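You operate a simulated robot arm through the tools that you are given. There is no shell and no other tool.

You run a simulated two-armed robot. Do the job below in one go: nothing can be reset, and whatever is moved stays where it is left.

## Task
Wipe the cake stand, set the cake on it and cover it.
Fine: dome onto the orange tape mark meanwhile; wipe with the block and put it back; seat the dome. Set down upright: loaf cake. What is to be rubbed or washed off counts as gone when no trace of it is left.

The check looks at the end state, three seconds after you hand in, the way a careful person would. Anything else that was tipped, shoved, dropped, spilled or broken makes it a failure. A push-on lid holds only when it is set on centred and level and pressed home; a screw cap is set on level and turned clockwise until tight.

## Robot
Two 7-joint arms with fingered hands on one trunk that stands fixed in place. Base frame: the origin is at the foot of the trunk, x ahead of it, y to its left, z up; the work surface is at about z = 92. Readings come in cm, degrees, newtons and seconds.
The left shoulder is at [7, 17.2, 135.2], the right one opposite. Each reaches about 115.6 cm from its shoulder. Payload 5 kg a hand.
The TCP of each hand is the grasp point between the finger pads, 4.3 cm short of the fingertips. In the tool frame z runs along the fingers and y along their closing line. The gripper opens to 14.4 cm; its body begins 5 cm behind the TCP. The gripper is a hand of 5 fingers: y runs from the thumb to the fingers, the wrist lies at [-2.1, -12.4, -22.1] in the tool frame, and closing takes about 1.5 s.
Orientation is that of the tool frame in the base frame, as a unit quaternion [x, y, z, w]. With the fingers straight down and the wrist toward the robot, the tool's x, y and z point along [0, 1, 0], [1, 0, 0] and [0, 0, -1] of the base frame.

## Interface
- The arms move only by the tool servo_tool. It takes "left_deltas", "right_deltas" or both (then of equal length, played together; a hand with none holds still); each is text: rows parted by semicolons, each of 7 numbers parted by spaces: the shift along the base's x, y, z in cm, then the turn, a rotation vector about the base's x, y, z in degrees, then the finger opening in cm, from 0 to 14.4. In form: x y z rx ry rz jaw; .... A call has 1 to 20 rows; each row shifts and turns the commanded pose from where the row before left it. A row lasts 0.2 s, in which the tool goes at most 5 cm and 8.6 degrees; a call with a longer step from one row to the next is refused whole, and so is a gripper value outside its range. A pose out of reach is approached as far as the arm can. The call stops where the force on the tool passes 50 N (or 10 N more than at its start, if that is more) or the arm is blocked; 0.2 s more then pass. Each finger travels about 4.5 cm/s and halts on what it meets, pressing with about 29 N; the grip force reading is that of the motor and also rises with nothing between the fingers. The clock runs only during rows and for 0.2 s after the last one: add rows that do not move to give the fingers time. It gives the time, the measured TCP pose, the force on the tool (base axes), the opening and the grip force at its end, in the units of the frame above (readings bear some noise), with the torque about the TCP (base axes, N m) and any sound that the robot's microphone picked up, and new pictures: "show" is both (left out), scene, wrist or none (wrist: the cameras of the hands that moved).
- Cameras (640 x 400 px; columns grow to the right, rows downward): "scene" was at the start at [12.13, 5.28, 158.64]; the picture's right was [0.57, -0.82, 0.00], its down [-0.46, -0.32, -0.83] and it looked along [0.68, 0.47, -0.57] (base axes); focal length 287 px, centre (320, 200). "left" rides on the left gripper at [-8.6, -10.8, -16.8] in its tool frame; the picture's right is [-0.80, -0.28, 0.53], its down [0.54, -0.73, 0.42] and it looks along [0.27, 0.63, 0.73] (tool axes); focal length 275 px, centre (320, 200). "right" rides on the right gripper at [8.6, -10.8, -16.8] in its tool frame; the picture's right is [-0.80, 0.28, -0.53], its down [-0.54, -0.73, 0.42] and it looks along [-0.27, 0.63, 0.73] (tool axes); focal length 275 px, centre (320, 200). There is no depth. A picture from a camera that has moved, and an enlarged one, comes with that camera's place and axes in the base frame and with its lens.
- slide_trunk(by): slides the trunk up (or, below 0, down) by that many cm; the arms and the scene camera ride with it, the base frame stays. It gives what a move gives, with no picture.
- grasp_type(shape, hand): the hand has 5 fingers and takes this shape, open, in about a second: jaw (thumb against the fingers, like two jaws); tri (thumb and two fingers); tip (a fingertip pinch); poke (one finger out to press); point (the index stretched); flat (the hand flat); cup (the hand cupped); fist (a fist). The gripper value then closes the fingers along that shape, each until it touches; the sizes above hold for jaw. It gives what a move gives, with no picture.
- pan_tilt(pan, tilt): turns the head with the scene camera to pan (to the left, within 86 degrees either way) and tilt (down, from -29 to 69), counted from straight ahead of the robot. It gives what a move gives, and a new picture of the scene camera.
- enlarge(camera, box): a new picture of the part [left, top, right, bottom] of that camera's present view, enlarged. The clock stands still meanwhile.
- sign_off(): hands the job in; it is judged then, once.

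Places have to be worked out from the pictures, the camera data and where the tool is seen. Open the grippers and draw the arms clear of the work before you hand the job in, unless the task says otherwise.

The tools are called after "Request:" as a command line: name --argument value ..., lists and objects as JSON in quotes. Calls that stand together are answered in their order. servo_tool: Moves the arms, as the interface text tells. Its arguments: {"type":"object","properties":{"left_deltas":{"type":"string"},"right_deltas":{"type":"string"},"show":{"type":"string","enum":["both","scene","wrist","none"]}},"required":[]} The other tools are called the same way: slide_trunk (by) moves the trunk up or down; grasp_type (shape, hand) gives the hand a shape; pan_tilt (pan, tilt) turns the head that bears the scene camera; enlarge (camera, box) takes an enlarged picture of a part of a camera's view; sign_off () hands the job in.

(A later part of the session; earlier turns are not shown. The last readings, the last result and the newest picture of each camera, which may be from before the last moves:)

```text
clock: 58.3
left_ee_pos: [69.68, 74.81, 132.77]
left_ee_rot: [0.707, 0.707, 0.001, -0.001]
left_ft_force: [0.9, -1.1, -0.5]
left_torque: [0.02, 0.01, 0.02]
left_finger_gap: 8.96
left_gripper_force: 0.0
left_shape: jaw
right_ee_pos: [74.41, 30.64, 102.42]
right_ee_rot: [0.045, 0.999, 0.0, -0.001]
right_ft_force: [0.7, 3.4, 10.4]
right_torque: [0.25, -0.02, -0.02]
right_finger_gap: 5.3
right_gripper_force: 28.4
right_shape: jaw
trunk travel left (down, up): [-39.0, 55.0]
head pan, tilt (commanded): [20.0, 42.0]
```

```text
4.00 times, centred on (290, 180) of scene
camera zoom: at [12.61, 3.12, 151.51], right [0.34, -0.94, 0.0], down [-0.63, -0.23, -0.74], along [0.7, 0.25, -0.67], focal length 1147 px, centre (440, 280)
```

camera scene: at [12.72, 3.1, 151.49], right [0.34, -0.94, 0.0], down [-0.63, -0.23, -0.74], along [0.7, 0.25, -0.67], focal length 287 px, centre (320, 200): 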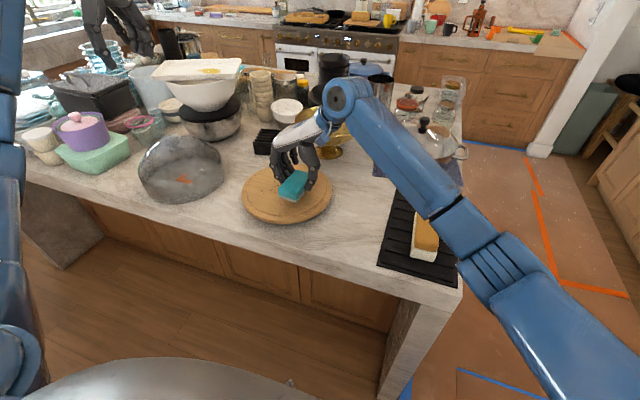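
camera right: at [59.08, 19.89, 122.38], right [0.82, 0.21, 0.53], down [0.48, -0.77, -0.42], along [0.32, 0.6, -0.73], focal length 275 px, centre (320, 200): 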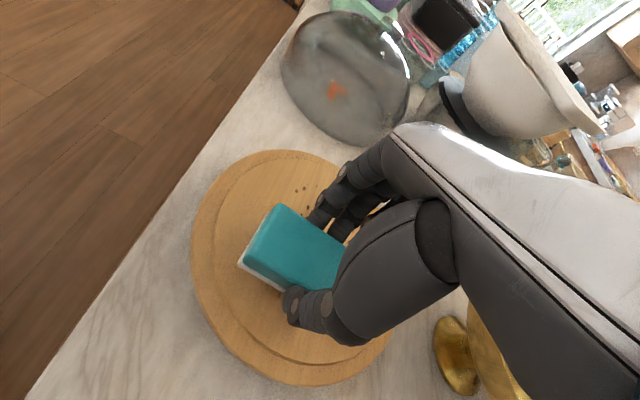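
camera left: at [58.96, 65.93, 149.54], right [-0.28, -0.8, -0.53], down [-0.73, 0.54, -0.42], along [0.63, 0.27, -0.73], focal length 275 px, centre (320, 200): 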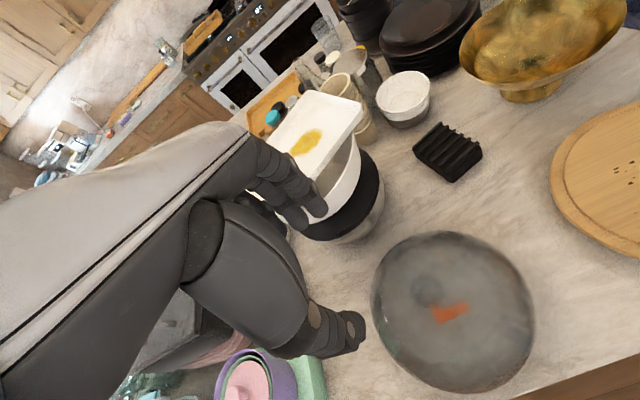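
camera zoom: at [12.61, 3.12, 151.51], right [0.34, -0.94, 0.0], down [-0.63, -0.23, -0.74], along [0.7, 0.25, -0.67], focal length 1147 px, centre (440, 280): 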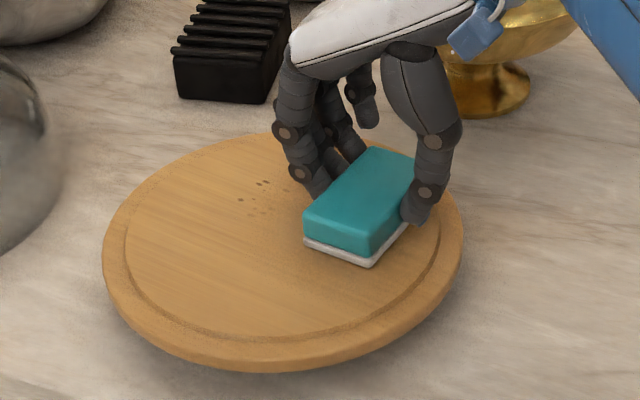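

The specks fade; two small spots remain near y ≈ 41. I go back there with the sponge lifted, rub locally, and finish with a −y stroke.

Request:
servo_tool --right_deltas "0 0 0.9 0 0 0 4; 0 3 0 0 0 0 4; 0 3 0 0 0 0 4; 0 3 0 0 0 0 4; 0 2.4 0 0 0 0 4; 0 0 -0.9 0 0 0 4; 0 -1.5 0 0 0 0 4; 0 -1.5 0 0 0 0 4; 0 1.5 0 0 0 0 4; 0 1.5 0 0 0 0 4; 0 -1.5 0 0 0 0 4; 0 -1.5 0 0 0 0 4; 0 -1.5 0 0 0 0 4; 0 -1.5 0 0 0 0 4; 0 -1.5 0 0 0 0 4; 0 -1.5 0 0 0 0 4; 0 -1.5 0 0 0 0 4; 0 -1 0 0 0 0 4; 0 0 0 0 0 0 4" --show "none"

Request:
enlarge --camera "scene" --box '[226, 130, 354, 230]'

```text
clock: 62.3
left_ee_pos: [69.82, 74.73, 132.71]
left_ee_rot: [0.707, 0.707, 0.0, -0.001]
left_ft_force: [0.5, -0.5, -0.5]
left_torque: [-0.04, 0.01, 0.0]
left_finger_gap: 8.98
left_gripper_force: 0.1
left_shape: jaw
right_ee_pos: [74.62, 30.56, 102.46]
right_ee_rot: [0.043, 0.999, 0.0, 0.0]
right_ft_force: [1.4, 0.1, 1.8]
right_torque: [0.02, -0.04, -0.03]
right_finger_gap: 5.31
right_gripper_force: 29.1
right_shape: jaw
trunk travel left (down, up): [-39.0, 55.0]
head pan, tilt (commanded): [20.0, 42.0]
```

```text
4.00 times, centred on (290, 180) of scene
camera zoom: at [12.71, 3.11, 151.49], right [0.34, -0.94, 0.0], down [-0.63, -0.23, -0.74], along [0.7, 0.25, -0.67], focal length 1147 px, centre (440, 280)
```

zoom: 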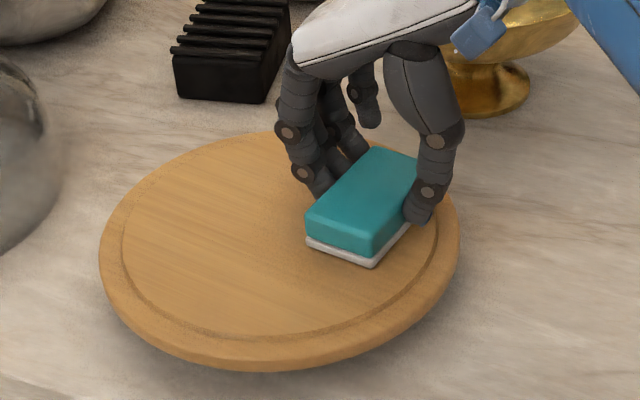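

No specks are visible on the cleared area now. I move the sponge to the stand's centre, press more firmly and drag the stand about 1.9 cm back in −y to where it was.

Request:
servo_tool --right_deltas "0 0 0.9 0 0 0 4; -0.8 2.5 0 0 0 0 4; -0.8 2.5 0 0 0 0 4; -0.8 2.5 0 0 0 0 4; 0 0 -0.9 0 0 0 4; 0 0 -0.12 0 0 0 4; 0 0 0 0 0 0 4" --show "none"

Request:
enlarge --camera "scene" --box '[226, 130, 354, 230]'

```text
clock: 63.9
left_ee_pos: [69.74, 74.76, 132.77]
left_ee_rot: [0.707, 0.707, 0.0, 0.0]
left_ft_force: [0.7, -0.1, -0.5]
left_torque: [0.01, -0.01, 0.0]
left_finger_gap: 8.96
left_gripper_force: 0.0
left_shape: jaw
right_ee_pos: [72.21, 38.06, 102.45]
right_ee_rot: [0.043, 0.999, 0.0, 0.001]
right_ft_force: [0.0, 0.9, 8.0]
right_torque: [0.05, 0.01, -0.02]
right_finger_gap: 5.28
right_gripper_force: 29.1
right_shape: jaw
trunk travel left (down, up): [-39.0, 55.0]
head pan, tilt (commanded): [20.0, 42.0]
```

```text
4.00 times, centred on (290, 180) of scene
camera zoom: at [12.67, 3.06, 151.51], right [0.34, -0.94, 0.0], down [-0.63, -0.23, -0.74], along [0.7, 0.25, -0.67], focal length 1147 px, centre (440, 280)
```

zoom: 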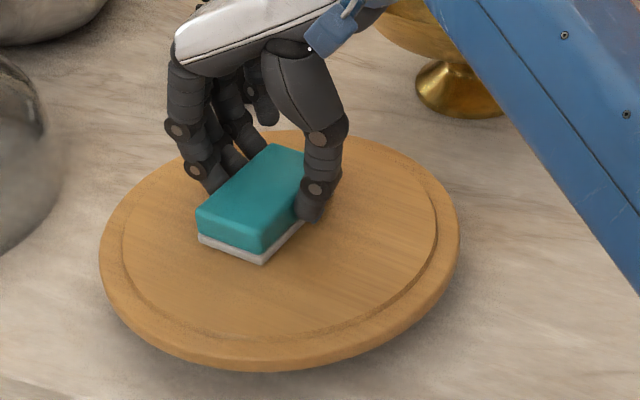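

Pressed at the centre with 8 N. I press a bit more (~16 N) and drag slowly 2 cm in −y.

Request:
servo_tool --right_deltas "0 0 -0.12 0 0 0 4; 0 -0.3 0 0 0 0 4; 0 -0.4 0 0 0 0 4; 0 -0.4 0 0 0 0 4; 0 -0.4 0 0 0 0 4; 0 -0.4 0 0 0 0 4; 0 0 0 0 0 0 4" --show "none"

Request:
enlarge --camera "scene" --box '[226, 130, 354, 230]'

```text
clock: 65.5
left_ee_pos: [69.73, 74.86, 132.85]
left_ee_rot: [0.707, 0.707, 0.001, 0.001]
left_ft_force: [-0.3, -0.4, 0.2]
left_torque: [0.0, 0.01, 0.01]
left_finger_gap: 8.97
left_gripper_force: 0.1
left_shape: jaw
right_ee_pos: [72.03, 36.07, 102.41]
right_ee_rot: [0.044, 0.999, 0.0, 0.001]
right_ft_force: [-0.6, 5.5, 16.2]
right_torque: [0.36, -0.04, 0.05]
right_finger_gap: 5.36
right_gripper_force: 28.7
right_shape: jaw
trunk travel left (down, up): [-39.0, 55.0]
head pan, tilt (commanded): [20.0, 42.0]
```

```text
4.00 times, centred on (290, 180) of scene
camera zoom: at [12.54, 3.09, 151.51], right [0.34, -0.94, 0.0], down [-0.63, -0.23, -0.74], along [0.7, 0.25, -0.67], focal length 1147 px, centre (440, 280)
```

zoom: 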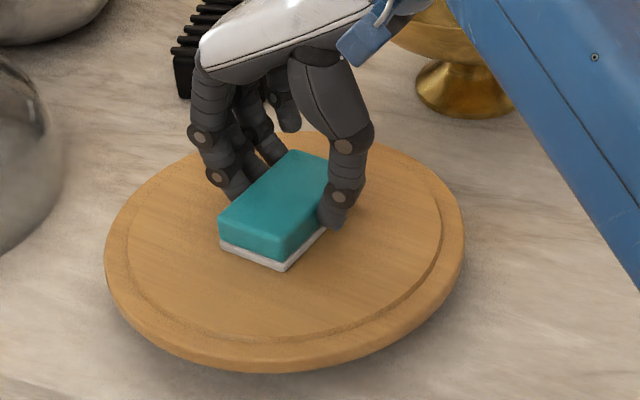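

The sponge mostly slips; the stand crept back 0.4 cm (about 18% of the stroke). I'll repeat a −y stroke of about 8 cm near the centre, with the return lifted, to bring it the rest of the way.

Request:
servo_tool --right_deltas "0 0 1 0 0 0 4; 0 2.8 0 0 0 0 4; 0 2.8 0 0 0 0 4; 0 0 -1 0 0 0 4; 0 -1 0 0 0 0 4; 0 -1 0 0 0 0 4; 0 -1 0 0 0 0 4; 0 -1 0 0 0 0 4; 0 -1 0 0 0 0 4; 0 -1 0 0 0 0 4; 0 -1 0 0 0 0 4; 0 -1 0 0 0 0 4; 0 0 0 0 0 0 4" --show "none"

Request:
enlarge --camera "scene" --box '[226, 130, 354, 230]'

```text
clock: 68.3
left_ee_pos: [69.63, 74.7, 132.89]
left_ee_rot: [0.707, 0.707, 0.0, 0.0]
left_ft_force: [-0.1, -0.1, 0.0]
left_torque: [-0.01, 0.02, -0.01]
left_finger_gap: 8.96
left_gripper_force: 0.0
left_shape: jaw
right_ee_pos: [72.18, 33.79, 102.36]
right_ee_rot: [0.043, 0.999, 0.0, 0.001]
right_ft_force: [0.5, 5.9, 18.5]
right_torque: [0.42, -0.04, 0.04]
right_finger_gap: 5.4
right_gripper_force: 28.9
right_shape: jaw
trunk travel left (down, up): [-39.0, 55.0]
head pan, tilt (commanded): [20.0, 42.0]
```

```text
4.00 times, centred on (290, 180) of scene
camera zoom: at [12.51, 3.11, 151.52], right [0.34, -0.94, 0.0], down [-0.63, -0.23, -0.74], along [0.7, 0.25, -0.67], focal length 1147 px, centre (440, 280)
```

zoom: 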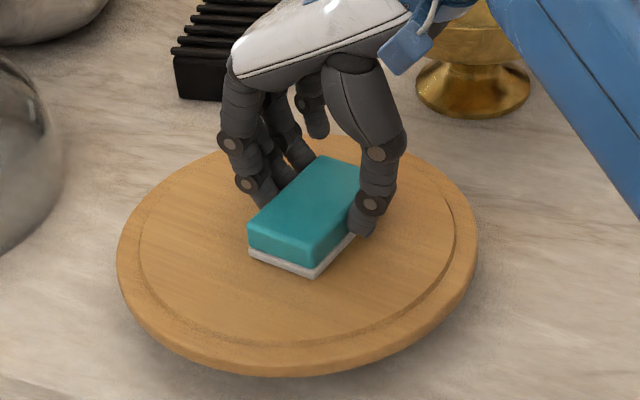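

The stand crept back further (left edge px 239.3, originally 241.4). One more stroke of 6 cm should restore it.

Request:
servo_tool --right_deltas "0 0 1 0 0 0 4; 0 2.8 0 0 0 0 4; 0 2.7 0 0 0 0 4; 0 0 -1 0 0 0 4; 0 -1 0 0 0 0 4; 0 -1 0 0 0 0 4; 0 -1 0 0 0 0 4; 0 -1 0 0 0 0 4; 0 -1 0 0 0 0 4; 0 -0.8 0 0 0 0 4; 0 0 0 0 0 0 4" --show "none"

Request:
enlarge --camera "scene" --box '[226, 130, 354, 230]'

```text
clock: 70.7
left_ee_pos: [69.65, 74.86, 132.85]
left_ee_rot: [0.707, 0.707, 0.002, 0.0]
left_ft_force: [-0.2, -0.2, -0.4]
left_torque: [-0.04, 0.02, 0.03]
left_finger_gap: 8.96
left_gripper_force: 0.0
left_shape: jaw
right_ee_pos: [72.09, 33.54, 102.39]
right_ee_rot: [0.044, 0.999, 0.0, 0.0]
right_ft_force: [-0.4, 5.3, 17.3]
right_torque: [0.36, -0.06, 0.03]
right_finger_gap: 5.41
right_gripper_force: 28.8
right_shape: jaw
trunk travel left (down, up): [-39.0, 55.0]
head pan, tilt (commanded): [20.0, 42.0]
```

```text
4.00 times, centred on (290, 180) of scene
camera zoom: at [12.52, 3.11, 151.52], right [0.34, -0.94, 0.0], down [-0.63, -0.23, -0.74], along [0.7, 0.25, -0.67], focal length 1147 px, centre (440, 280)
```

zoom: 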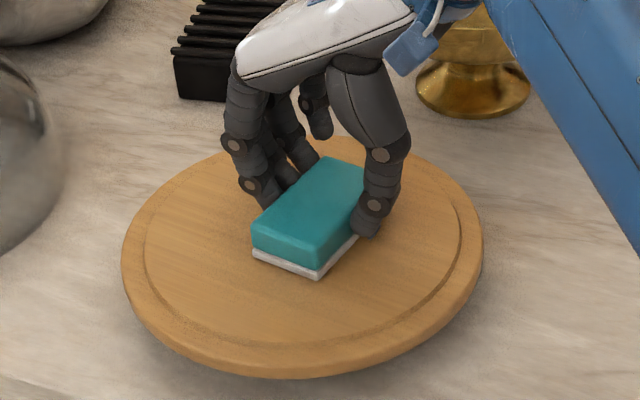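

The stand is back within about 3 mm of its original place. I lift the sponge off and carry it above its home spot, then inspect the stand.

Request:
servo_tool --right_deltas "0 0 1 0 0 0 4; 0 0 3 0 0 0 4; 0 0 3 0 0 0 4; -1 -3.5 0 0 0 0 4; -1 -3.5 0 0 0 0 4; -1 -3.5 0 0 0 0 4; -1 -3.5 0 0 0 0 4; -1 -3.5 0 0 0 0 4; -0.07 -2.86 0 0 0 0 4; 0 0 0 0 0 0 4" --show "none"

Request:
enlarge --camera "scene" --box '[232, 150, 344, 220]'

Request:
enlarge --camera "right" --box '[180, 60, 420, 330]'

```text
clock: 72.9
left_ee_pos: [69.73, 74.76, 132.7]
left_ee_rot: [0.707, 0.707, 0.0, 0.001]
left_ft_force: [-0.3, 1.0, -1.4]
left_torque: [0.0, -0.01, -0.01]
left_finger_gap: 8.97
left_gripper_force: 0.1
left_shape: jaw
right_ee_pos: [66.99, 13.04, 109.13]
right_ee_rot: [0.044, 0.999, -0.001, 0.001]
right_ft_force: [-0.7, 0.6, 0.2]
right_torque: [-0.03, -0.02, 0.0]
right_finger_gap: 5.34
right_gripper_force: 29.0
right_shape: jaw
trunk travel left (down, up): [-39.0, 55.0]
head pan, tilt (commanded): [20.0, 42.0]
```

```text
5.71 times, centred on (288, 185) of scene
camera zoom: at [12.73, 3.19, 151.49], right [0.34, -0.94, 0.0], down [-0.63, -0.23, -0.74], along [0.7, 0.25, -0.67], focal length 1639 px, centre (503, 286)
```

zoom: 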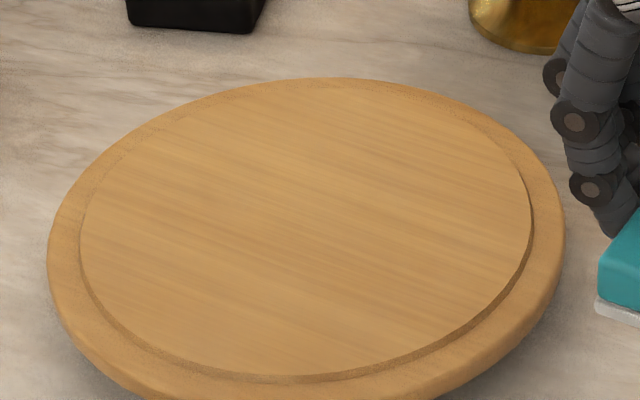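

```text
1.48 times, centred on (300, 195) of right
camera zoom: at [57.59, 2.97, 126.02], right [0.82, 0.21, 0.53], down [0.48, -0.77, -0.42], along [0.32, 0.6, -0.73], focal length 408 px, centre (350, 207)
```

zoom: 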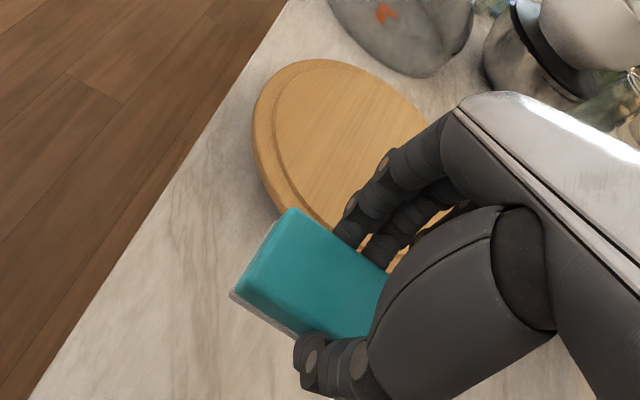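

The stand looks clean. I'll check closely for faint traces before putting the sponge down.

Request:
enlarge --camera "scene" --box '[244, 165, 292, 195]'

Request:
enlarge --camera "scene" --box '[284, 165, 332, 195]'

Request:
enlarge --camera "scene" --box '[252, 188, 312, 225]'

```text
13.33 times, centred on (268, 180) of scene
camera zoom: at [12.73, 3.19, 151.49], right [0.34, -0.94, 0.0], down [-0.63, -0.23, -0.74], along [0.7, 0.25, -0.67], focal length 3824 px, centre (1013, 467)
```

zoom: 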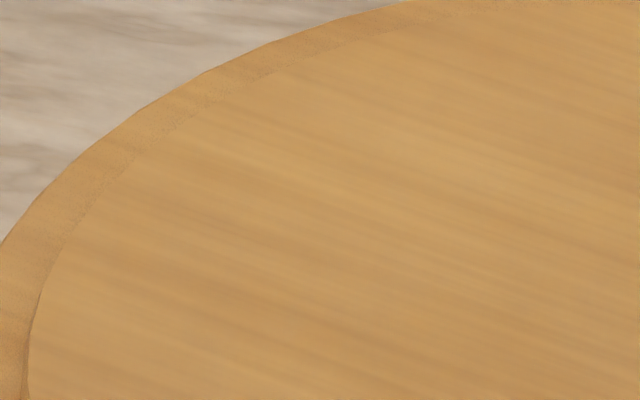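

```text
13.33 times, centred on (308, 180) of scene
camera zoom: at [12.73, 3.19, 151.49], right [0.34, -0.94, 0.0], down [-0.63, -0.23, -0.74], along [0.7, 0.25, -0.67], focal length 3824 px, centre (480, 467)
```

zoom: 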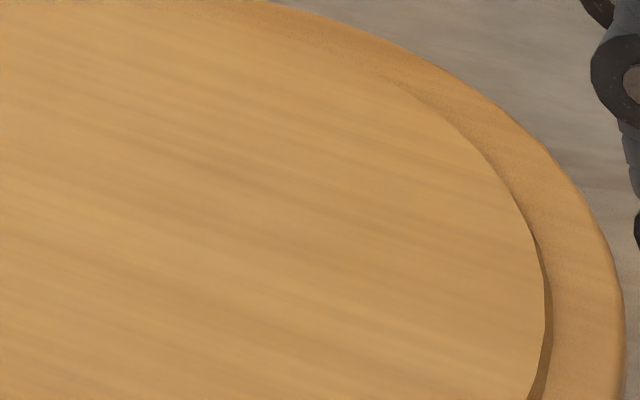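

```text
10.67 times, centred on (282, 206) of scene
camera zoom: at [12.73, 3.19, 151.49], right [0.34, -0.94, 0.0], down [-0.63, -0.23, -0.74], along [0.7, 0.25, -0.67], focal length 3060 px, centre (725, 131)
```

zoom: 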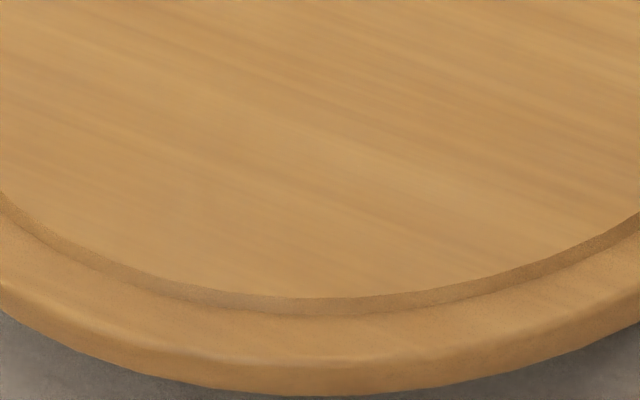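

The wood shows no trace of specks. Now I lower the sponge onto its home spot.

Request:
servo_tool --right_deltas "0 0.1 -3 0 0 0 4; 0 0 -3 0 0 0 4; 0 0 -3 0 0 0 4; 0 0 -1.5 0 0 0 4; 0 0 -0.6 0 0 0 4; 0 0 -0.2 0 0 0 4; 0 0 0 0 0 0 4" --show "none"

Request:
enlarge --camera "scene" --box '[310, 170, 400, 250]'

```text
clock: 74.5
left_ee_pos: [69.85, 74.74, 132.78]
left_ee_rot: [0.707, 0.707, 0.0, 0.0]
left_ft_force: [-0.6, -0.5, -0.5]
left_torque: [0.02, -0.01, -0.01]
left_finger_gap: 8.97
left_gripper_force: 0.2
left_shape: jaw
right_ee_pos: [67.02, 13.21, 97.81]
right_ee_rot: [0.045, 0.999, 0.0, 0.0]
right_ft_force: [0.2, 0.8, 0.1]
right_torque: [-0.01, 0.02, -0.01]
right_finger_gap: 5.35
right_gripper_force: 28.8
right_shape: jaw
trunk travel left (down, up): [-39.0, 55.0]
head pan, tilt (commanded): [20.0, 42.0]
```

```text
5.00 times, centred on (355, 210) of scene
camera zoom: at [12.73, 3.11, 151.49], right [0.34, -0.94, 0.0], down [-0.63, -0.23, -0.74], along [0.7, 0.25, -0.67], focal length 1434 px, centre (145, 150)
```

zoom: 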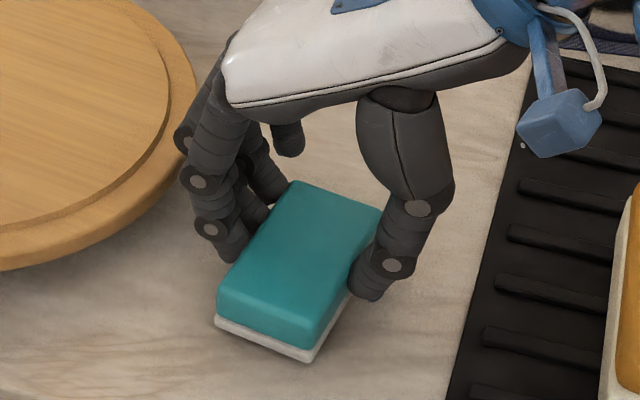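

Request:
servo_tool --right_deltas "0 0 -0.15 0 0 0 4; 0 0 -0.1 0 0 0 4; 0 0 0 0 0 0 4" --show "none"

```text
clock: 75.3
left_ee_pos: [69.82, 74.75, 132.68]
left_ee_rot: [0.708, 0.706, 0.0, -0.001]
left_ft_force: [0.5, -0.5, 0.1]
left_torque: [-0.01, 0.01, 0.04]
left_finger_gap: 8.97
left_gripper_force: 0.1
left_shape: jaw
right_ee_pos: [67.0, 13.18, 97.59]
right_ee_rot: [0.043, 0.999, 0.0, 0.001]
right_ft_force: [0.4, -1.0, -0.4]
right_torque: [0.0, 0.0, 0.01]
right_finger_gap: 5.32
right_gripper_force: 29.0
right_shape: jaw
trunk travel left (down, up): [-39.0, 55.0]
head pan, tilt (commanded): [20.0, 42.0]
```

Request:
servo_tool --right_deltas "0 0 -0.1 0 0 0 4; 0 0 -0.08 0 0 0 4; 0 0 0 0 0 0 4" --show "none"

```text
clock: 76.1
left_ee_pos: [69.72, 74.67, 132.62]
left_ee_rot: [0.708, 0.706, -0.001, 0.0]
left_ft_force: [0.2, -0.4, -0.3]
left_torque: [-0.01, -0.02, -0.03]
left_finger_gap: 8.96
left_gripper_force: 0.1
left_shape: jaw
right_ee_pos: [67.07, 13.3, 97.43]
right_ee_rot: [0.044, 0.999, 0.0, 0.0]
right_ft_force: [0.0, 0.5, -1.5]
right_torque: [0.01, -0.02, 0.01]
right_finger_gap: 5.35
right_gripper_force: 29.0
right_shape: jaw
trunk travel left (down, up): [-39.0, 55.0]
head pan, tilt (commanded): [20.0, 42.0]
```

Still no contact at 97.4; the sponge must have ridden up slightly in the grip. I continue in small steps.

Request:
servo_tool --right_deltas "0 0 -0.1 0 0 0 4; 0 0 -0.08 0 0 0 4; 0 0 0 0 0 0 4" --show "none"

Request:
enlarge --camera "scene" --box '[330, 200, 380, 245]'

```text
clock: 76.9
left_ee_pos: [69.72, 74.8, 132.75]
left_ee_rot: [0.707, 0.707, 0.0, 0.0]
left_ft_force: [0.1, 0.5, 0.9]
left_torque: [0.03, -0.01, -0.01]
left_finger_gap: 9.0
left_gripper_force: 0.0
left_shape: jaw
right_ee_pos: [67.1, 13.1, 97.39]
right_ee_rot: [0.043, 0.999, 0.001, 0.001]
right_ft_force: [0.2, -0.1, 10.0]
right_torque: [0.01, -0.04, -0.02]
right_finger_gap: 5.36
right_gripper_force: 29.2
right_shape: jaw
trunk travel left (down, up): [-39.0, 55.0]
head pan, tilt (commanded): [20.0, 42.0]
```

```text
8.89 times, centred on (355, 222) of scene
camera zoom: at [12.64, 3.07, 151.52], right [0.34, -0.94, 0.0], down [-0.63, -0.23, -0.74], along [0.7, 0.25, -0.67], focal length 2550 px, centre (9, 0)
```

zoom: 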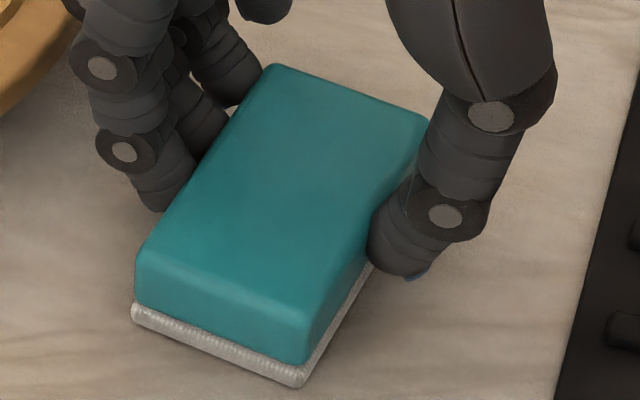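

The sponge rests on the table. I release it with a limited opening (to stay off the stand) and rise straight up.

Request:
servo_tool --right_deltas "0 0 0.08 0 0 0 5; 0 0 0 0 0 0 6; 0 0 0 0 0 0 7; 0 0 0 0 0 0 7.3; 0 0 0 0 0 0 7.3; 0 0 1.5 0 0 0 7.3; 0 0 3 0 0 0 7.3; 0 0 4 0 0 0 7.3; 0 0 4 0 0 0 7.3; 0 0 4 0 0 0 9; 0 0 0 0 0 0 9" --show "both"

Request:
enlarge --camera "scene" --box '[230, 150, 480, 300]'

Request:
enlarge --camera "right" --box '[180, 240, 300, 360]'

```text
clock: 79.3
left_ee_pos: [69.81, 74.87, 132.68]
left_ee_rot: [0.707, 0.707, -0.001, 0.0]
left_ft_force: [0.9, -0.2, 0.0]
left_torque: [-0.03, -0.04, -0.02]
left_finger_gap: 8.98
left_gripper_force: 0.0
left_shape: jaw
right_ee_pos: [67.06, 13.37, 113.77]
right_ee_rot: [0.043, 0.999, -0.001, -0.001]
right_ft_force: [0.5, 0.5, -0.5]
right_torque: [0.0, 0.01, -0.01]
right_finger_gap: 8.95
right_gripper_force: 0.0
right_shape: jaw
trunk travel left (down, up): [-39.0, 55.0]
head pan, tilt (commanded): [20.0, 42.0]
camera scene: at [12.77, 3.08, 151.49], right [0.34, -0.94, 0.0], down [-0.63, -0.23, -0.74], along [0.7, 0.25, -0.67], focal length 287 px, centre (320, 200)
camera right: at [57.73, 3.23, 130.7], right [0.82, 0.21, 0.53], down [0.48, -0.77, -0.42], along [0.32, 0.6, -0.73], focal length 275 px, centre (320, 200)
```

scene: 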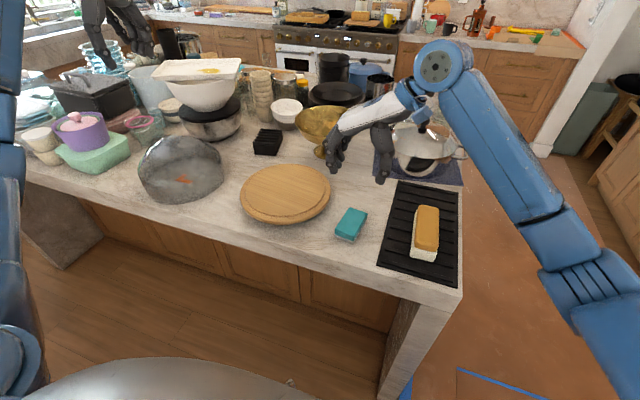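
right: 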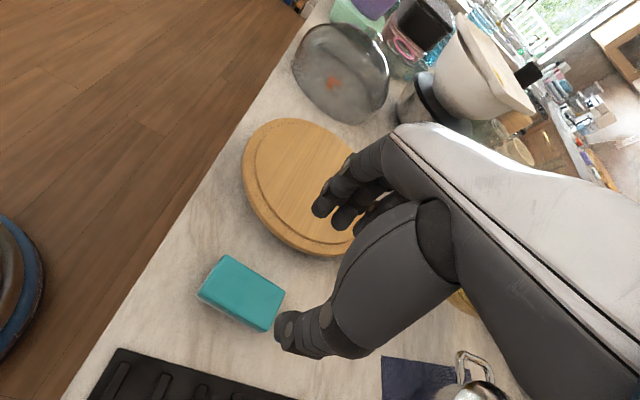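

```text
2.56 times, centred on (355, 225) of scene
camera zoom: at [12.77, 3.08, 151.49], right [0.34, -0.94, 0.0], down [-0.63, -0.23, -0.74], along [0.7, 0.25, -0.67], focal length 734 px, centre (230, 136)
```

zoom: 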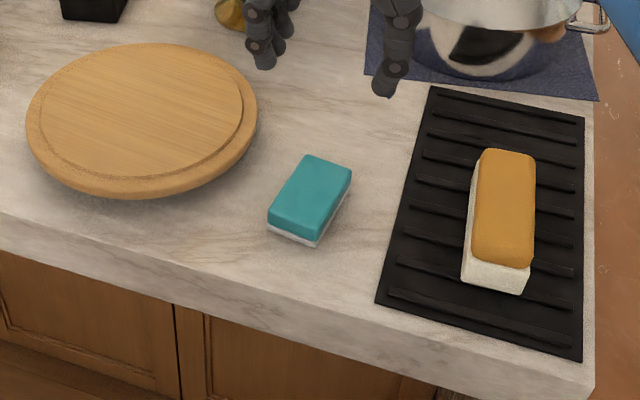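

```text
3.33 times, centred on (240, 300) of right
camera zoom: at [57.73, 3.23, 130.7], right [0.82, 0.21, 0.53], down [0.48, -0.77, -0.42], along [0.32, 0.6, -0.73], focal length 918 px, centre (587, -133)
```

zoom: 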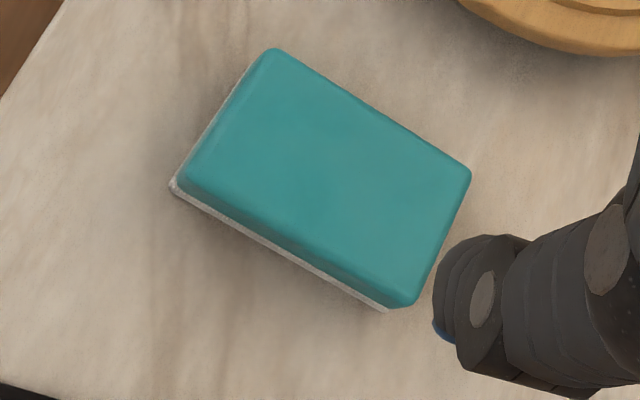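

The sponge sits back in its original place and the stand is clean. Next I bring the right hand above the cake, turning it 9° to match the cake's axis.

Request:
servo_tool --right_deltas "0 0 2 0 0 0 9; 0.2 -3.5 1 0 0 3 10; 0.2 -3.5 1 0 0 3 11; 0.2 -3.5 0.3 0 0 3 12; 0.2 -3.5 0 0 0 0 12; 0.2 -3.5 0 0 0 0 12; 0 -1.4 0 0 0 0 12; 0 0 0 0 0 0 12" --show "both"

Request:
enlarge --camera "right" --box '[160, 180, 360, 380]'

Request:
enlarge --camera "scene" --box '[370, 150, 480, 290]'

```text
clock: 81.1
left_ee_pos: [69.86, 74.71, 132.76]
left_ee_rot: [0.707, 0.707, -0.001, 0.0]
left_ft_force: [-0.5, -0.2, 0.5]
left_torque: [-0.02, 0.03, 0.0]
left_finger_gap: 8.96
left_gripper_force: 0.1
left_shape: jaw
right_ee_pos: [68.06, -5.62, 118.09]
right_ee_rot: [-0.034, 0.999, 0.0, 0.0]
right_ft_force: [0.0, 0.8, 0.7]
right_torque: [-0.03, 0.0, 0.06]
right_finger_gap: 12.0
right_gripper_force: 0.1
right_shape: jaw
trunk travel left (down, up): [-39.0, 55.0]
head pan, tilt (commanded): [20.0, 42.0]
camera scene: at [12.74, 3.11, 151.49], right [0.34, -0.94, 0.0], down [-0.63, -0.23, -0.74], along [0.7, 0.25, -0.67], focal length 287 px, centre (320, 200)
camera right: at [60.32, -17.07, 134.96], right [0.77, 0.34, 0.53], down [0.59, -0.69, -0.42], along [0.22, 0.64, -0.73], focal length 275 px, centre (320, 200)
```

scene: 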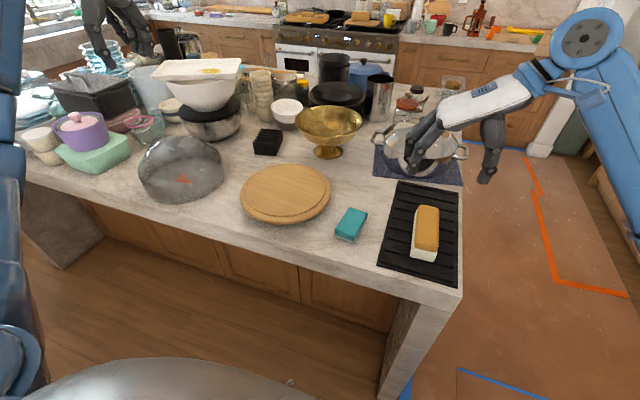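
right: 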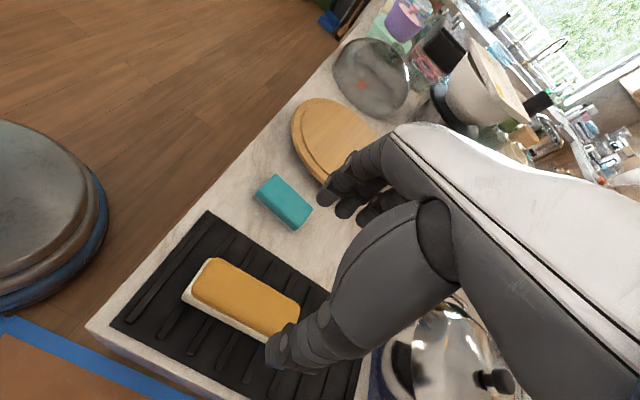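

```text
2.00 times, centred on (260, 280) of right
camera zoom: at [60.32, -17.07, 134.96], right [0.77, 0.34, 0.53], down [0.59, -0.69, -0.42], along [0.22, 0.64, -0.73], focal length 551 px, centre (440, 40)
```

zoom: 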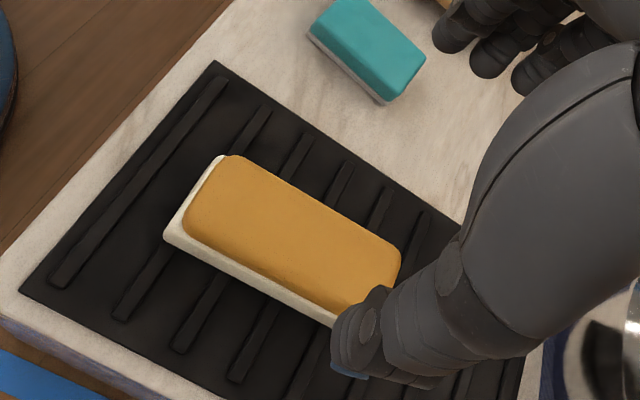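

```text
2.86 times, centred on (425, 220) of scene
camera zoom: at [12.74, 3.11, 151.49], right [0.34, -0.94, 0.0], down [-0.63, -0.23, -0.74], along [0.7, 0.25, -0.67], focal length 820 px, centre (20, 143)
```

zoom: 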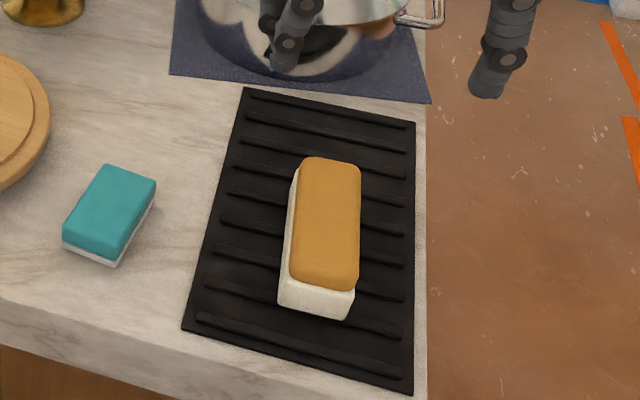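

From both cameras the cake is about 13×5.5×7 cm, centred at [68.6, −5.6], yaw about +3.5°. I descend so the fingertips end ~2 cm above its base.

Request:
servo_tool --right_deltas "0.5 0 -4 0 0 0 11; 0 0 -4 0 0 0 10.5; 0 0 -4 0 0 0 10; 0 0 -3 0 0 0 10; 0 0 -2 0 0 0 10; 0 0 -1.5 0 0 0 10; 0 0 0 0 0 0 10" --show "wrist"

Request:
enlarge --camera "right" --box '[180, 160, 380, 360]'

Request:
enlarge --camera "scene" --box '[370, 150, 480, 290]'

```text
clock: 82.7
left_ee_pos: [69.77, 74.7, 132.67]
left_ee_rot: [0.707, 0.708, 0.0, 0.0]
left_ft_force: [0.3, -0.3, -0.5]
left_torque: [-0.03, 0.0, 0.0]
left_finger_gap: 8.97
left_gripper_force: 0.1
left_shape: jaw
right_ee_pos: [68.68, -5.61, 99.64]
right_ee_rot: [-0.035, 0.999, 0.0, 0.0]
right_ft_force: [-0.8, -0.1, 0.4]
right_torque: [0.01, -0.02, 0.0]
right_finger_gap: 10.03
right_gripper_force: 0.1
right_shape: jaw
trunk travel left (down, up): [-39.0, 55.0]
head pan, tilt (commanded): [20.0, 42.0]
camera right: at [60.9, -17.14, 116.47], right [0.77, 0.34, 0.53], down [0.59, -0.69, -0.42], along [0.22, 0.64, -0.73], focal length 275 px, centre (320, 200)
```

right: 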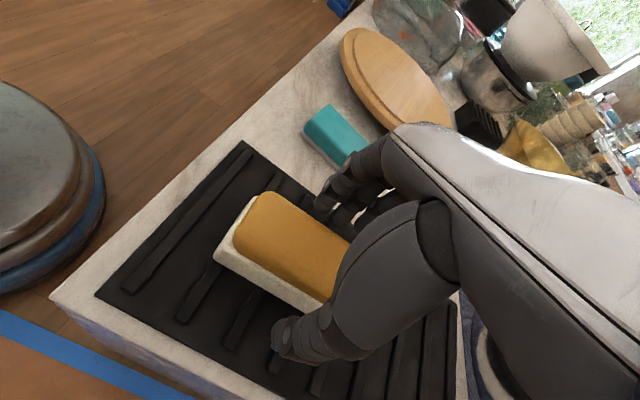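

```text
2.00 times, centred on (280, 260) of right
camera zoom: at [60.9, -17.14, 116.47], right [0.77, 0.34, 0.53], down [0.59, -0.69, -0.42], along [0.22, 0.64, -0.73], focal length 551 px, centre (400, 80)
```

zoom: 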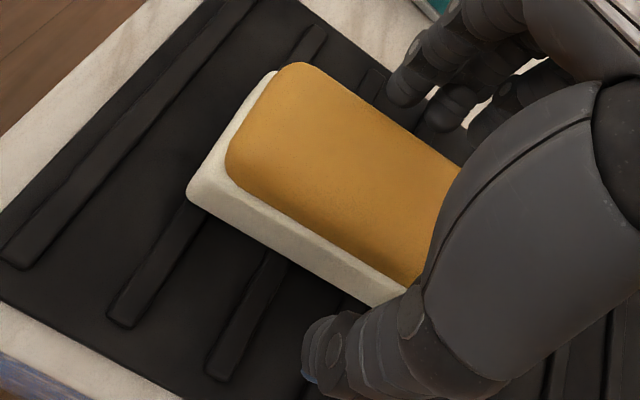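

```text
2.86 times, centred on (425, 220) of scene
camera zoom: at [12.72, 3.1, 151.49], right [0.34, -0.94, 0.0], down [-0.63, -0.23, -0.74], along [0.7, 0.25, -0.67], focal length 820 px, centre (20, 143)
```

zoom: 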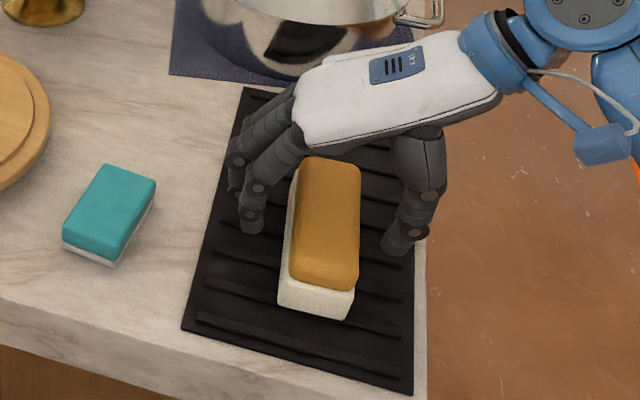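

The hand straddles the cake correctly. I close gently in steps.

Request:
servo_tool --right_deltas "0 0 -0.3 0 0 0 9; 0 0 0 0 0 0 8; 0 0 0 0 0 0 7; 0 0 0 0 0 0 6.4; 0 0 0 0 0 0 6; 0 0 0 0 0 0 5.6; 0 0 0 0 0 0 5.3; 0 0 0 0 0 0 5.3" --show "none"

Request:
enlarge --camera "scene" --box '[370, 150, 480, 290]'

Request:
enlarge --camera "right" --box '[180, 160, 380, 360]'

```text
clock: 84.5
left_ee_pos: [69.78, 74.77, 132.74]
left_ee_rot: [0.707, 0.707, 0.0, -0.001]
left_ft_force: [0.6, -0.4, -0.4]
left_torque: [0.03, 0.02, 0.02]
left_finger_gap: 8.96
left_gripper_force: 0.0
left_shape: jaw
right_ee_pos: [68.8, -5.69, 99.26]
right_ee_rot: [-0.034, 0.999, 0.001, 0.0]
right_ft_force: [-0.1, -0.9, 0.3]
right_torque: [0.0, -0.04, -0.01]
right_finger_gap: 5.48
right_gripper_force: 0.1
right_shape: jaw
trunk travel left (down, up): [-39.0, 55.0]
head pan, tilt (commanded): [20.0, 42.0]
```

```text
2.86 times, centred on (425, 220) of scene
camera zoom: at [12.73, 3.07, 151.49], right [0.34, -0.94, 0.0], down [-0.63, -0.23, -0.74], along [0.7, 0.25, -0.67], focal length 820 px, centre (20, 143)
```

zoom: 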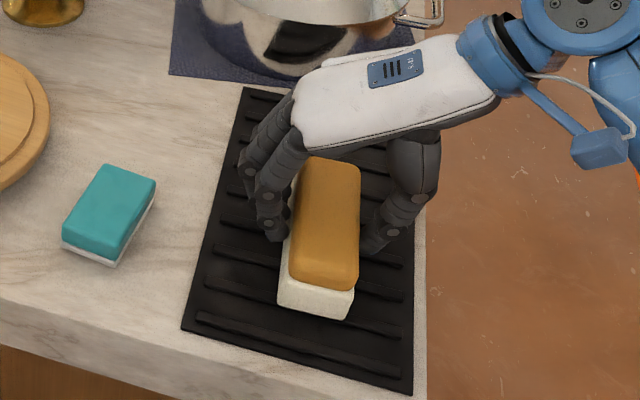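

```text
2.00 times, centred on (280, 260) of right
camera zoom: at [60.93, -17.15, 116.12], right [0.77, 0.34, 0.53], down [0.59, -0.69, -0.42], along [0.22, 0.64, -0.73], focal length 551 px, centre (400, 80)
```

zoom: 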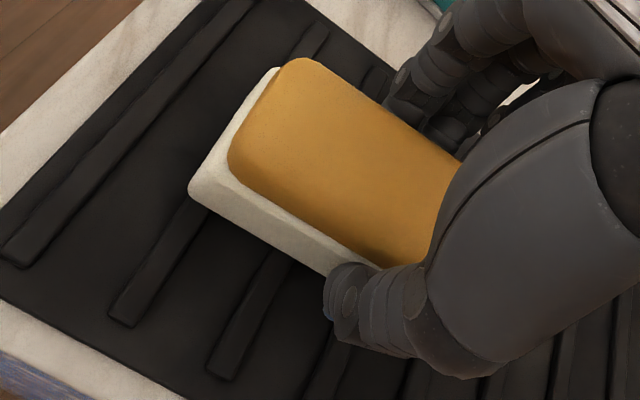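

Almost touching (gap 5.5, no force yet). I close a little further in small steps.

Request:
servo_tool --right_deltas "0 0 0 0 0 0 5.2; 0 0 0 0 0 0 5.1; 0 0 0 0 0 0 5; 0 0 0 0 0 0 5; 0 0 0 0 0 0 5" --show "none"

```text
clock: 85.7
left_ee_pos: [69.79, 74.66, 132.71]
left_ee_rot: [0.707, 0.707, 0.0, -0.001]
left_ft_force: [0.1, 0.2, 1.3]
left_torque: [-0.02, -0.03, 0.03]
left_finger_gap: 8.96
left_gripper_force: 0.1
left_shape: jaw
right_ee_pos: [68.7, -5.66, 99.28]
right_ee_rot: [-0.035, 0.999, -0.001, 0.0]
right_ft_force: [0.6, -0.3, 0.3]
right_torque: [-0.03, 0.0, 0.04]
right_finger_gap: 5.23
right_gripper_force: 28.9
right_shape: jaw
trunk travel left (down, up): [-39.0, 55.0]
head pan, tilt (commanded): [20.0, 42.0]
```

The cake is gripped at 5.2 cm with 29 N. I lift it slightly and check the load.

Request:
servo_tool --right_deltas "0 0 0.5 0 0 0 4.8; 0 0 0.8 0 0 0 4.8; 0 0 0.8 0 0 0 4.8; 0 0 0 0 0 0 4.8" --show "none"

Request:
enlarge --camera "scene" --box '[370, 150, 480, 290]'

```text
clock: 86.7
left_ee_pos: [69.75, 74.81, 132.76]
left_ee_rot: [0.707, 0.707, 0.0, 0.0]
left_ft_force: [-0.4, 0.0, -0.8]
left_torque: [0.01, 0.01, -0.03]
left_finger_gap: 8.98
left_gripper_force: 0.1
left_shape: jaw
right_ee_pos: [68.75, -5.59, 101.23]
right_ee_rot: [-0.035, 0.999, 0.0, -0.001]
right_ft_force: [0.9, -0.5, -2.8]
right_torque: [0.0, -0.02, -0.02]
right_finger_gap: 5.24
right_gripper_force: 28.9
right_shape: jaw
trunk travel left (down, up): [-39.0, 55.0]
head pan, tilt (commanded): [20.0, 42.0]
```

```text
2.86 times, centred on (425, 220) of scene
camera zoom: at [12.77, 3.08, 151.49], right [0.34, -0.94, 0.0], down [-0.63, -0.23, -0.74], along [0.7, 0.25, -0.67], focal length 820 px, centre (20, 143)
```

zoom: 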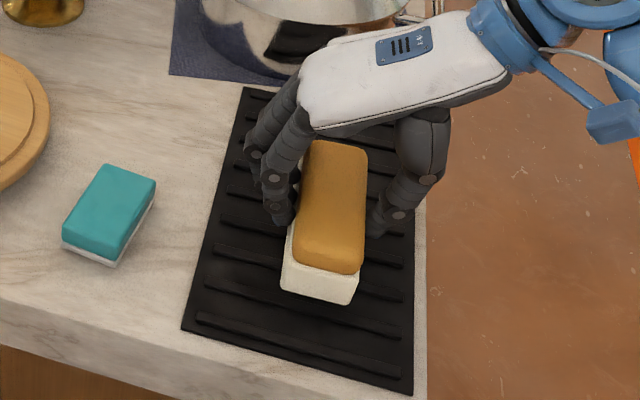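

The cake hangs level (0.3 kg). I lift it to z ≈ 112 and carry it over to the stand's centre.

Request:
servo_tool --right_deltas "0 0 2 0 0 0 4.8; 0 0 3 0 0 0 4.8; 0 0 3 0 0 0 4.8; 0 0 2.8 0 0 0 4.8; 0 2 0 0 0 0 4.8; 0.27 3 0 0 0 0 4.8; 0.27 3 0 0 0 0 4.8; 0.27 3 0 0 0 0 4.8; 0.27 3 0 0 0 0 4.8; 0.27 3 0 0 0 0 4.8; 0.27 3 0 0 0 0 4.8; 0.27 3 0 0 0 0 4.8; 0.27 3 0 0 0 0 4.8; 0.27 3 0 0 0 0 4.8; 0.27 3 0 0 0 0 4.8; 0.27 3 0 0 0 0 4.8; 0.27 3 0 0 0 0 4.8; 0.1 2.5 0 0 0 0 4.8; 0 0.3 0 0 0 0 4.8; 0 0 0 0 0 0 4.8" --show "both"

Request:
enlarge --camera "scene" --box '[220, 110, 360, 230]'

Request:
enlarge --camera "right" --box '[160, 100, 420, 330]'

```text
clock: 90.9
left_ee_pos: [69.69, 74.79, 132.66]
left_ee_rot: [0.708, 0.707, -0.001, 0.0]
left_ft_force: [0.6, -0.8, 0.0]
left_torque: [0.0, 0.0, 0.01]
left_finger_gap: 8.97
left_gripper_force: 0.1
left_shape: jaw
right_ee_pos: [71.9, 35.18, 112.3]
right_ee_rot: [-0.035, 0.999, 0.001, 0.001]
right_ft_force: [0.1, 0.1, -2.4]
right_torque: [0.01, -0.02, 0.0]
right_finger_gap: 5.25
right_gripper_force: 28.9
right_shape: jaw
trunk travel left (down, up): [-39.0, 55.0]
head pan, tilt (commanded): [20.0, 42.0]
camera scene: at [12.76, 3.12, 151.49], right [0.34, -0.94, 0.0], down [-0.63, -0.23, -0.74], along [0.7, 0.25, -0.67], focal length 287 px, centre (320, 200)
camera right: at [64.1, 23.64, 129.03], right [0.77, 0.34, 0.53], down [0.59, -0.69, -0.42], along [0.22, 0.64, -0.73], focal length 275 px, centre (320, 200)
```

scene: 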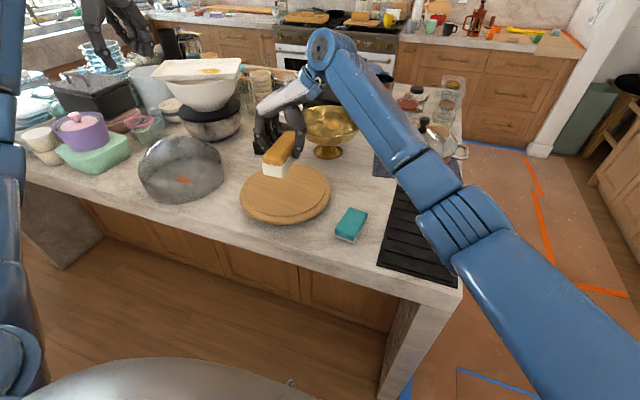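
right: 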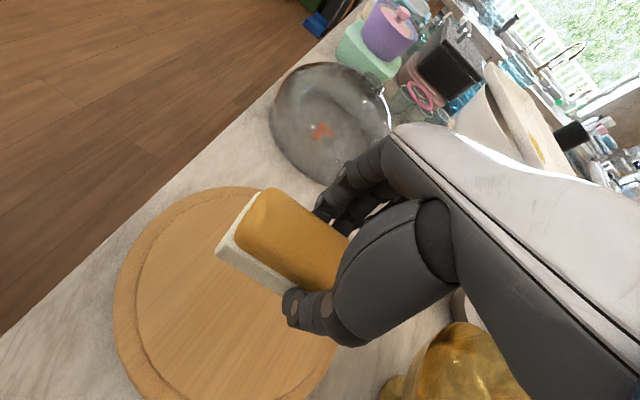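

```text
3.33 times, centred on (290, 170) of scene
camera zoom: at [12.76, 3.12, 151.49], right [0.34, -0.94, 0.0], down [-0.63, -0.23, -0.74], along [0.7, 0.25, -0.67], focal length 956 px, centre (420, 300)
```

zoom: 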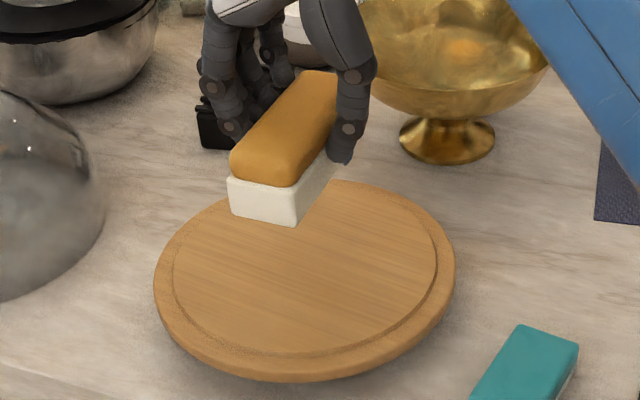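

```text
1.74 times, centred on (290, 215) of right
camera zoom: at [64.1, 23.64, 129.03], right [0.77, 0.34, 0.53], down [0.59, -0.69, -0.42], along [0.22, 0.64, -0.73], focal length 479 px, centre (372, 174)
```

zoom: 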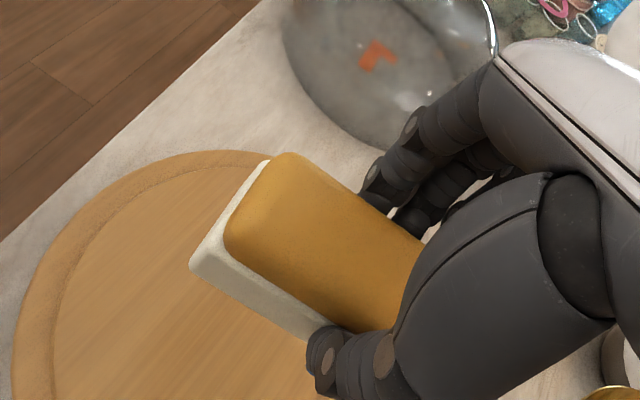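

The cake is level above the stand's centre. I lower it until just above the surface.

Request:
servo_tool --right_deltas "0.1 0.1 -2 0 0 0 4.8; 0 0 -2.5 0 0 0 4.8; 0 0 -2 0 0 0 4.8; 0 0 -1.2 0 0 0 4.8; 0 0 -0.5 0 0 0 4.8; 0 0 0 0 0 0 4.8" --show "none"

Request:
enlarge --camera "scene" --box '[220, 110, 360, 230]'

```text
clock: 92.3
left_ee_pos: [69.73, 74.8, 132.77]
left_ee_rot: [0.707, 0.707, 0.0, 0.0]
left_ft_force: [0.6, 0.1, 0.2]
left_torque: [0.01, 0.05, -0.01]
left_finger_gap: 8.97
left_gripper_force: 0.0
left_shape: jaw
right_ee_pos: [72.03, 35.24, 104.05]
right_ee_rot: [-0.034, 0.999, 0.0, 0.0]
right_ft_force: [-0.1, -0.8, -3.7]
right_torque: [0.0, -0.03, 0.02]
right_finger_gap: 5.26
right_gripper_force: 28.8
right_shape: jaw
trunk travel left (down, up): [-39.0, 55.0]
head pan, tilt (commanded): [20.0, 42.0]
```

```text
3.33 times, centred on (290, 170) of scene
camera zoom: at [12.76, 3.11, 151.49], right [0.34, -0.94, 0.0], down [-0.63, -0.23, -0.74], along [0.7, 0.25, -0.67], focal length 956 px, centre (420, 300)
```

zoom: 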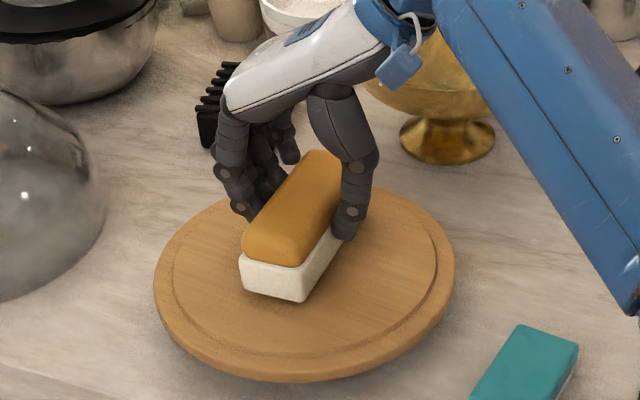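

It is nearly touching and centred. I lower in small steps to contact.

Request:
servo_tool --right_deltas "0 0 -0.25 0 0 0 4.8; 0 0 -0.2 0 0 0 4.8; 0 0 -0.15 0 0 0 4.8; 0 0 0 0 0 0 4.8" --show "none"

```text
clock: 93.3
left_ee_pos: [69.84, 74.72, 132.67]
left_ee_rot: [0.707, 0.707, 0.0, 0.0]
left_ft_force: [-0.5, 0.9, -0.5]
left_torque: [-0.02, -0.01, -0.02]
left_finger_gap: 8.99
left_gripper_force: 0.0
left_shape: jaw
right_ee_pos: [72.08, 35.29, 103.5]
right_ee_rot: [-0.035, 0.999, 0.0, 0.0]
right_ft_force: [-0.4, -1.0, -4.0]
right_torque: [0.0, 0.0, 0.02]
right_finger_gap: 5.24
right_gripper_force: 29.2
right_shape: jaw
trunk travel left (down, up): [-39.0, 55.0]
head pan, tilt (commanded): [20.0, 42.0]
```

Request:
servo_tool --right_deltas "0 0 -0.15 0 0 0 4.8; 0 0 -0.15 0 0 0 4.8; 0 0 0 0 0 0 4.8" --show "none"

```text
clock: 94.1
left_ee_pos: [69.71, 74.69, 132.79]
left_ee_rot: [0.707, 0.707, 0.0, -0.001]
left_ft_force: [1.0, -0.8, -0.5]
left_torque: [-0.02, 0.01, 0.01]
left_finger_gap: 8.99
left_gripper_force: 0.0
left_shape: jaw
right_ee_pos: [71.86, 35.28, 103.32]
right_ee_rot: [-0.035, 0.999, 0.001, 0.001]
right_ft_force: [3.3, 1.6, 11.5]
right_torque: [0.06, -0.12, 0.01]
right_finger_gap: 5.25
right_gripper_force: 29.4
right_shape: jaw
trunk travel left (down, up): [-39.0, 55.0]
head pan, tilt (commanded): [20.0, 42.0]
```

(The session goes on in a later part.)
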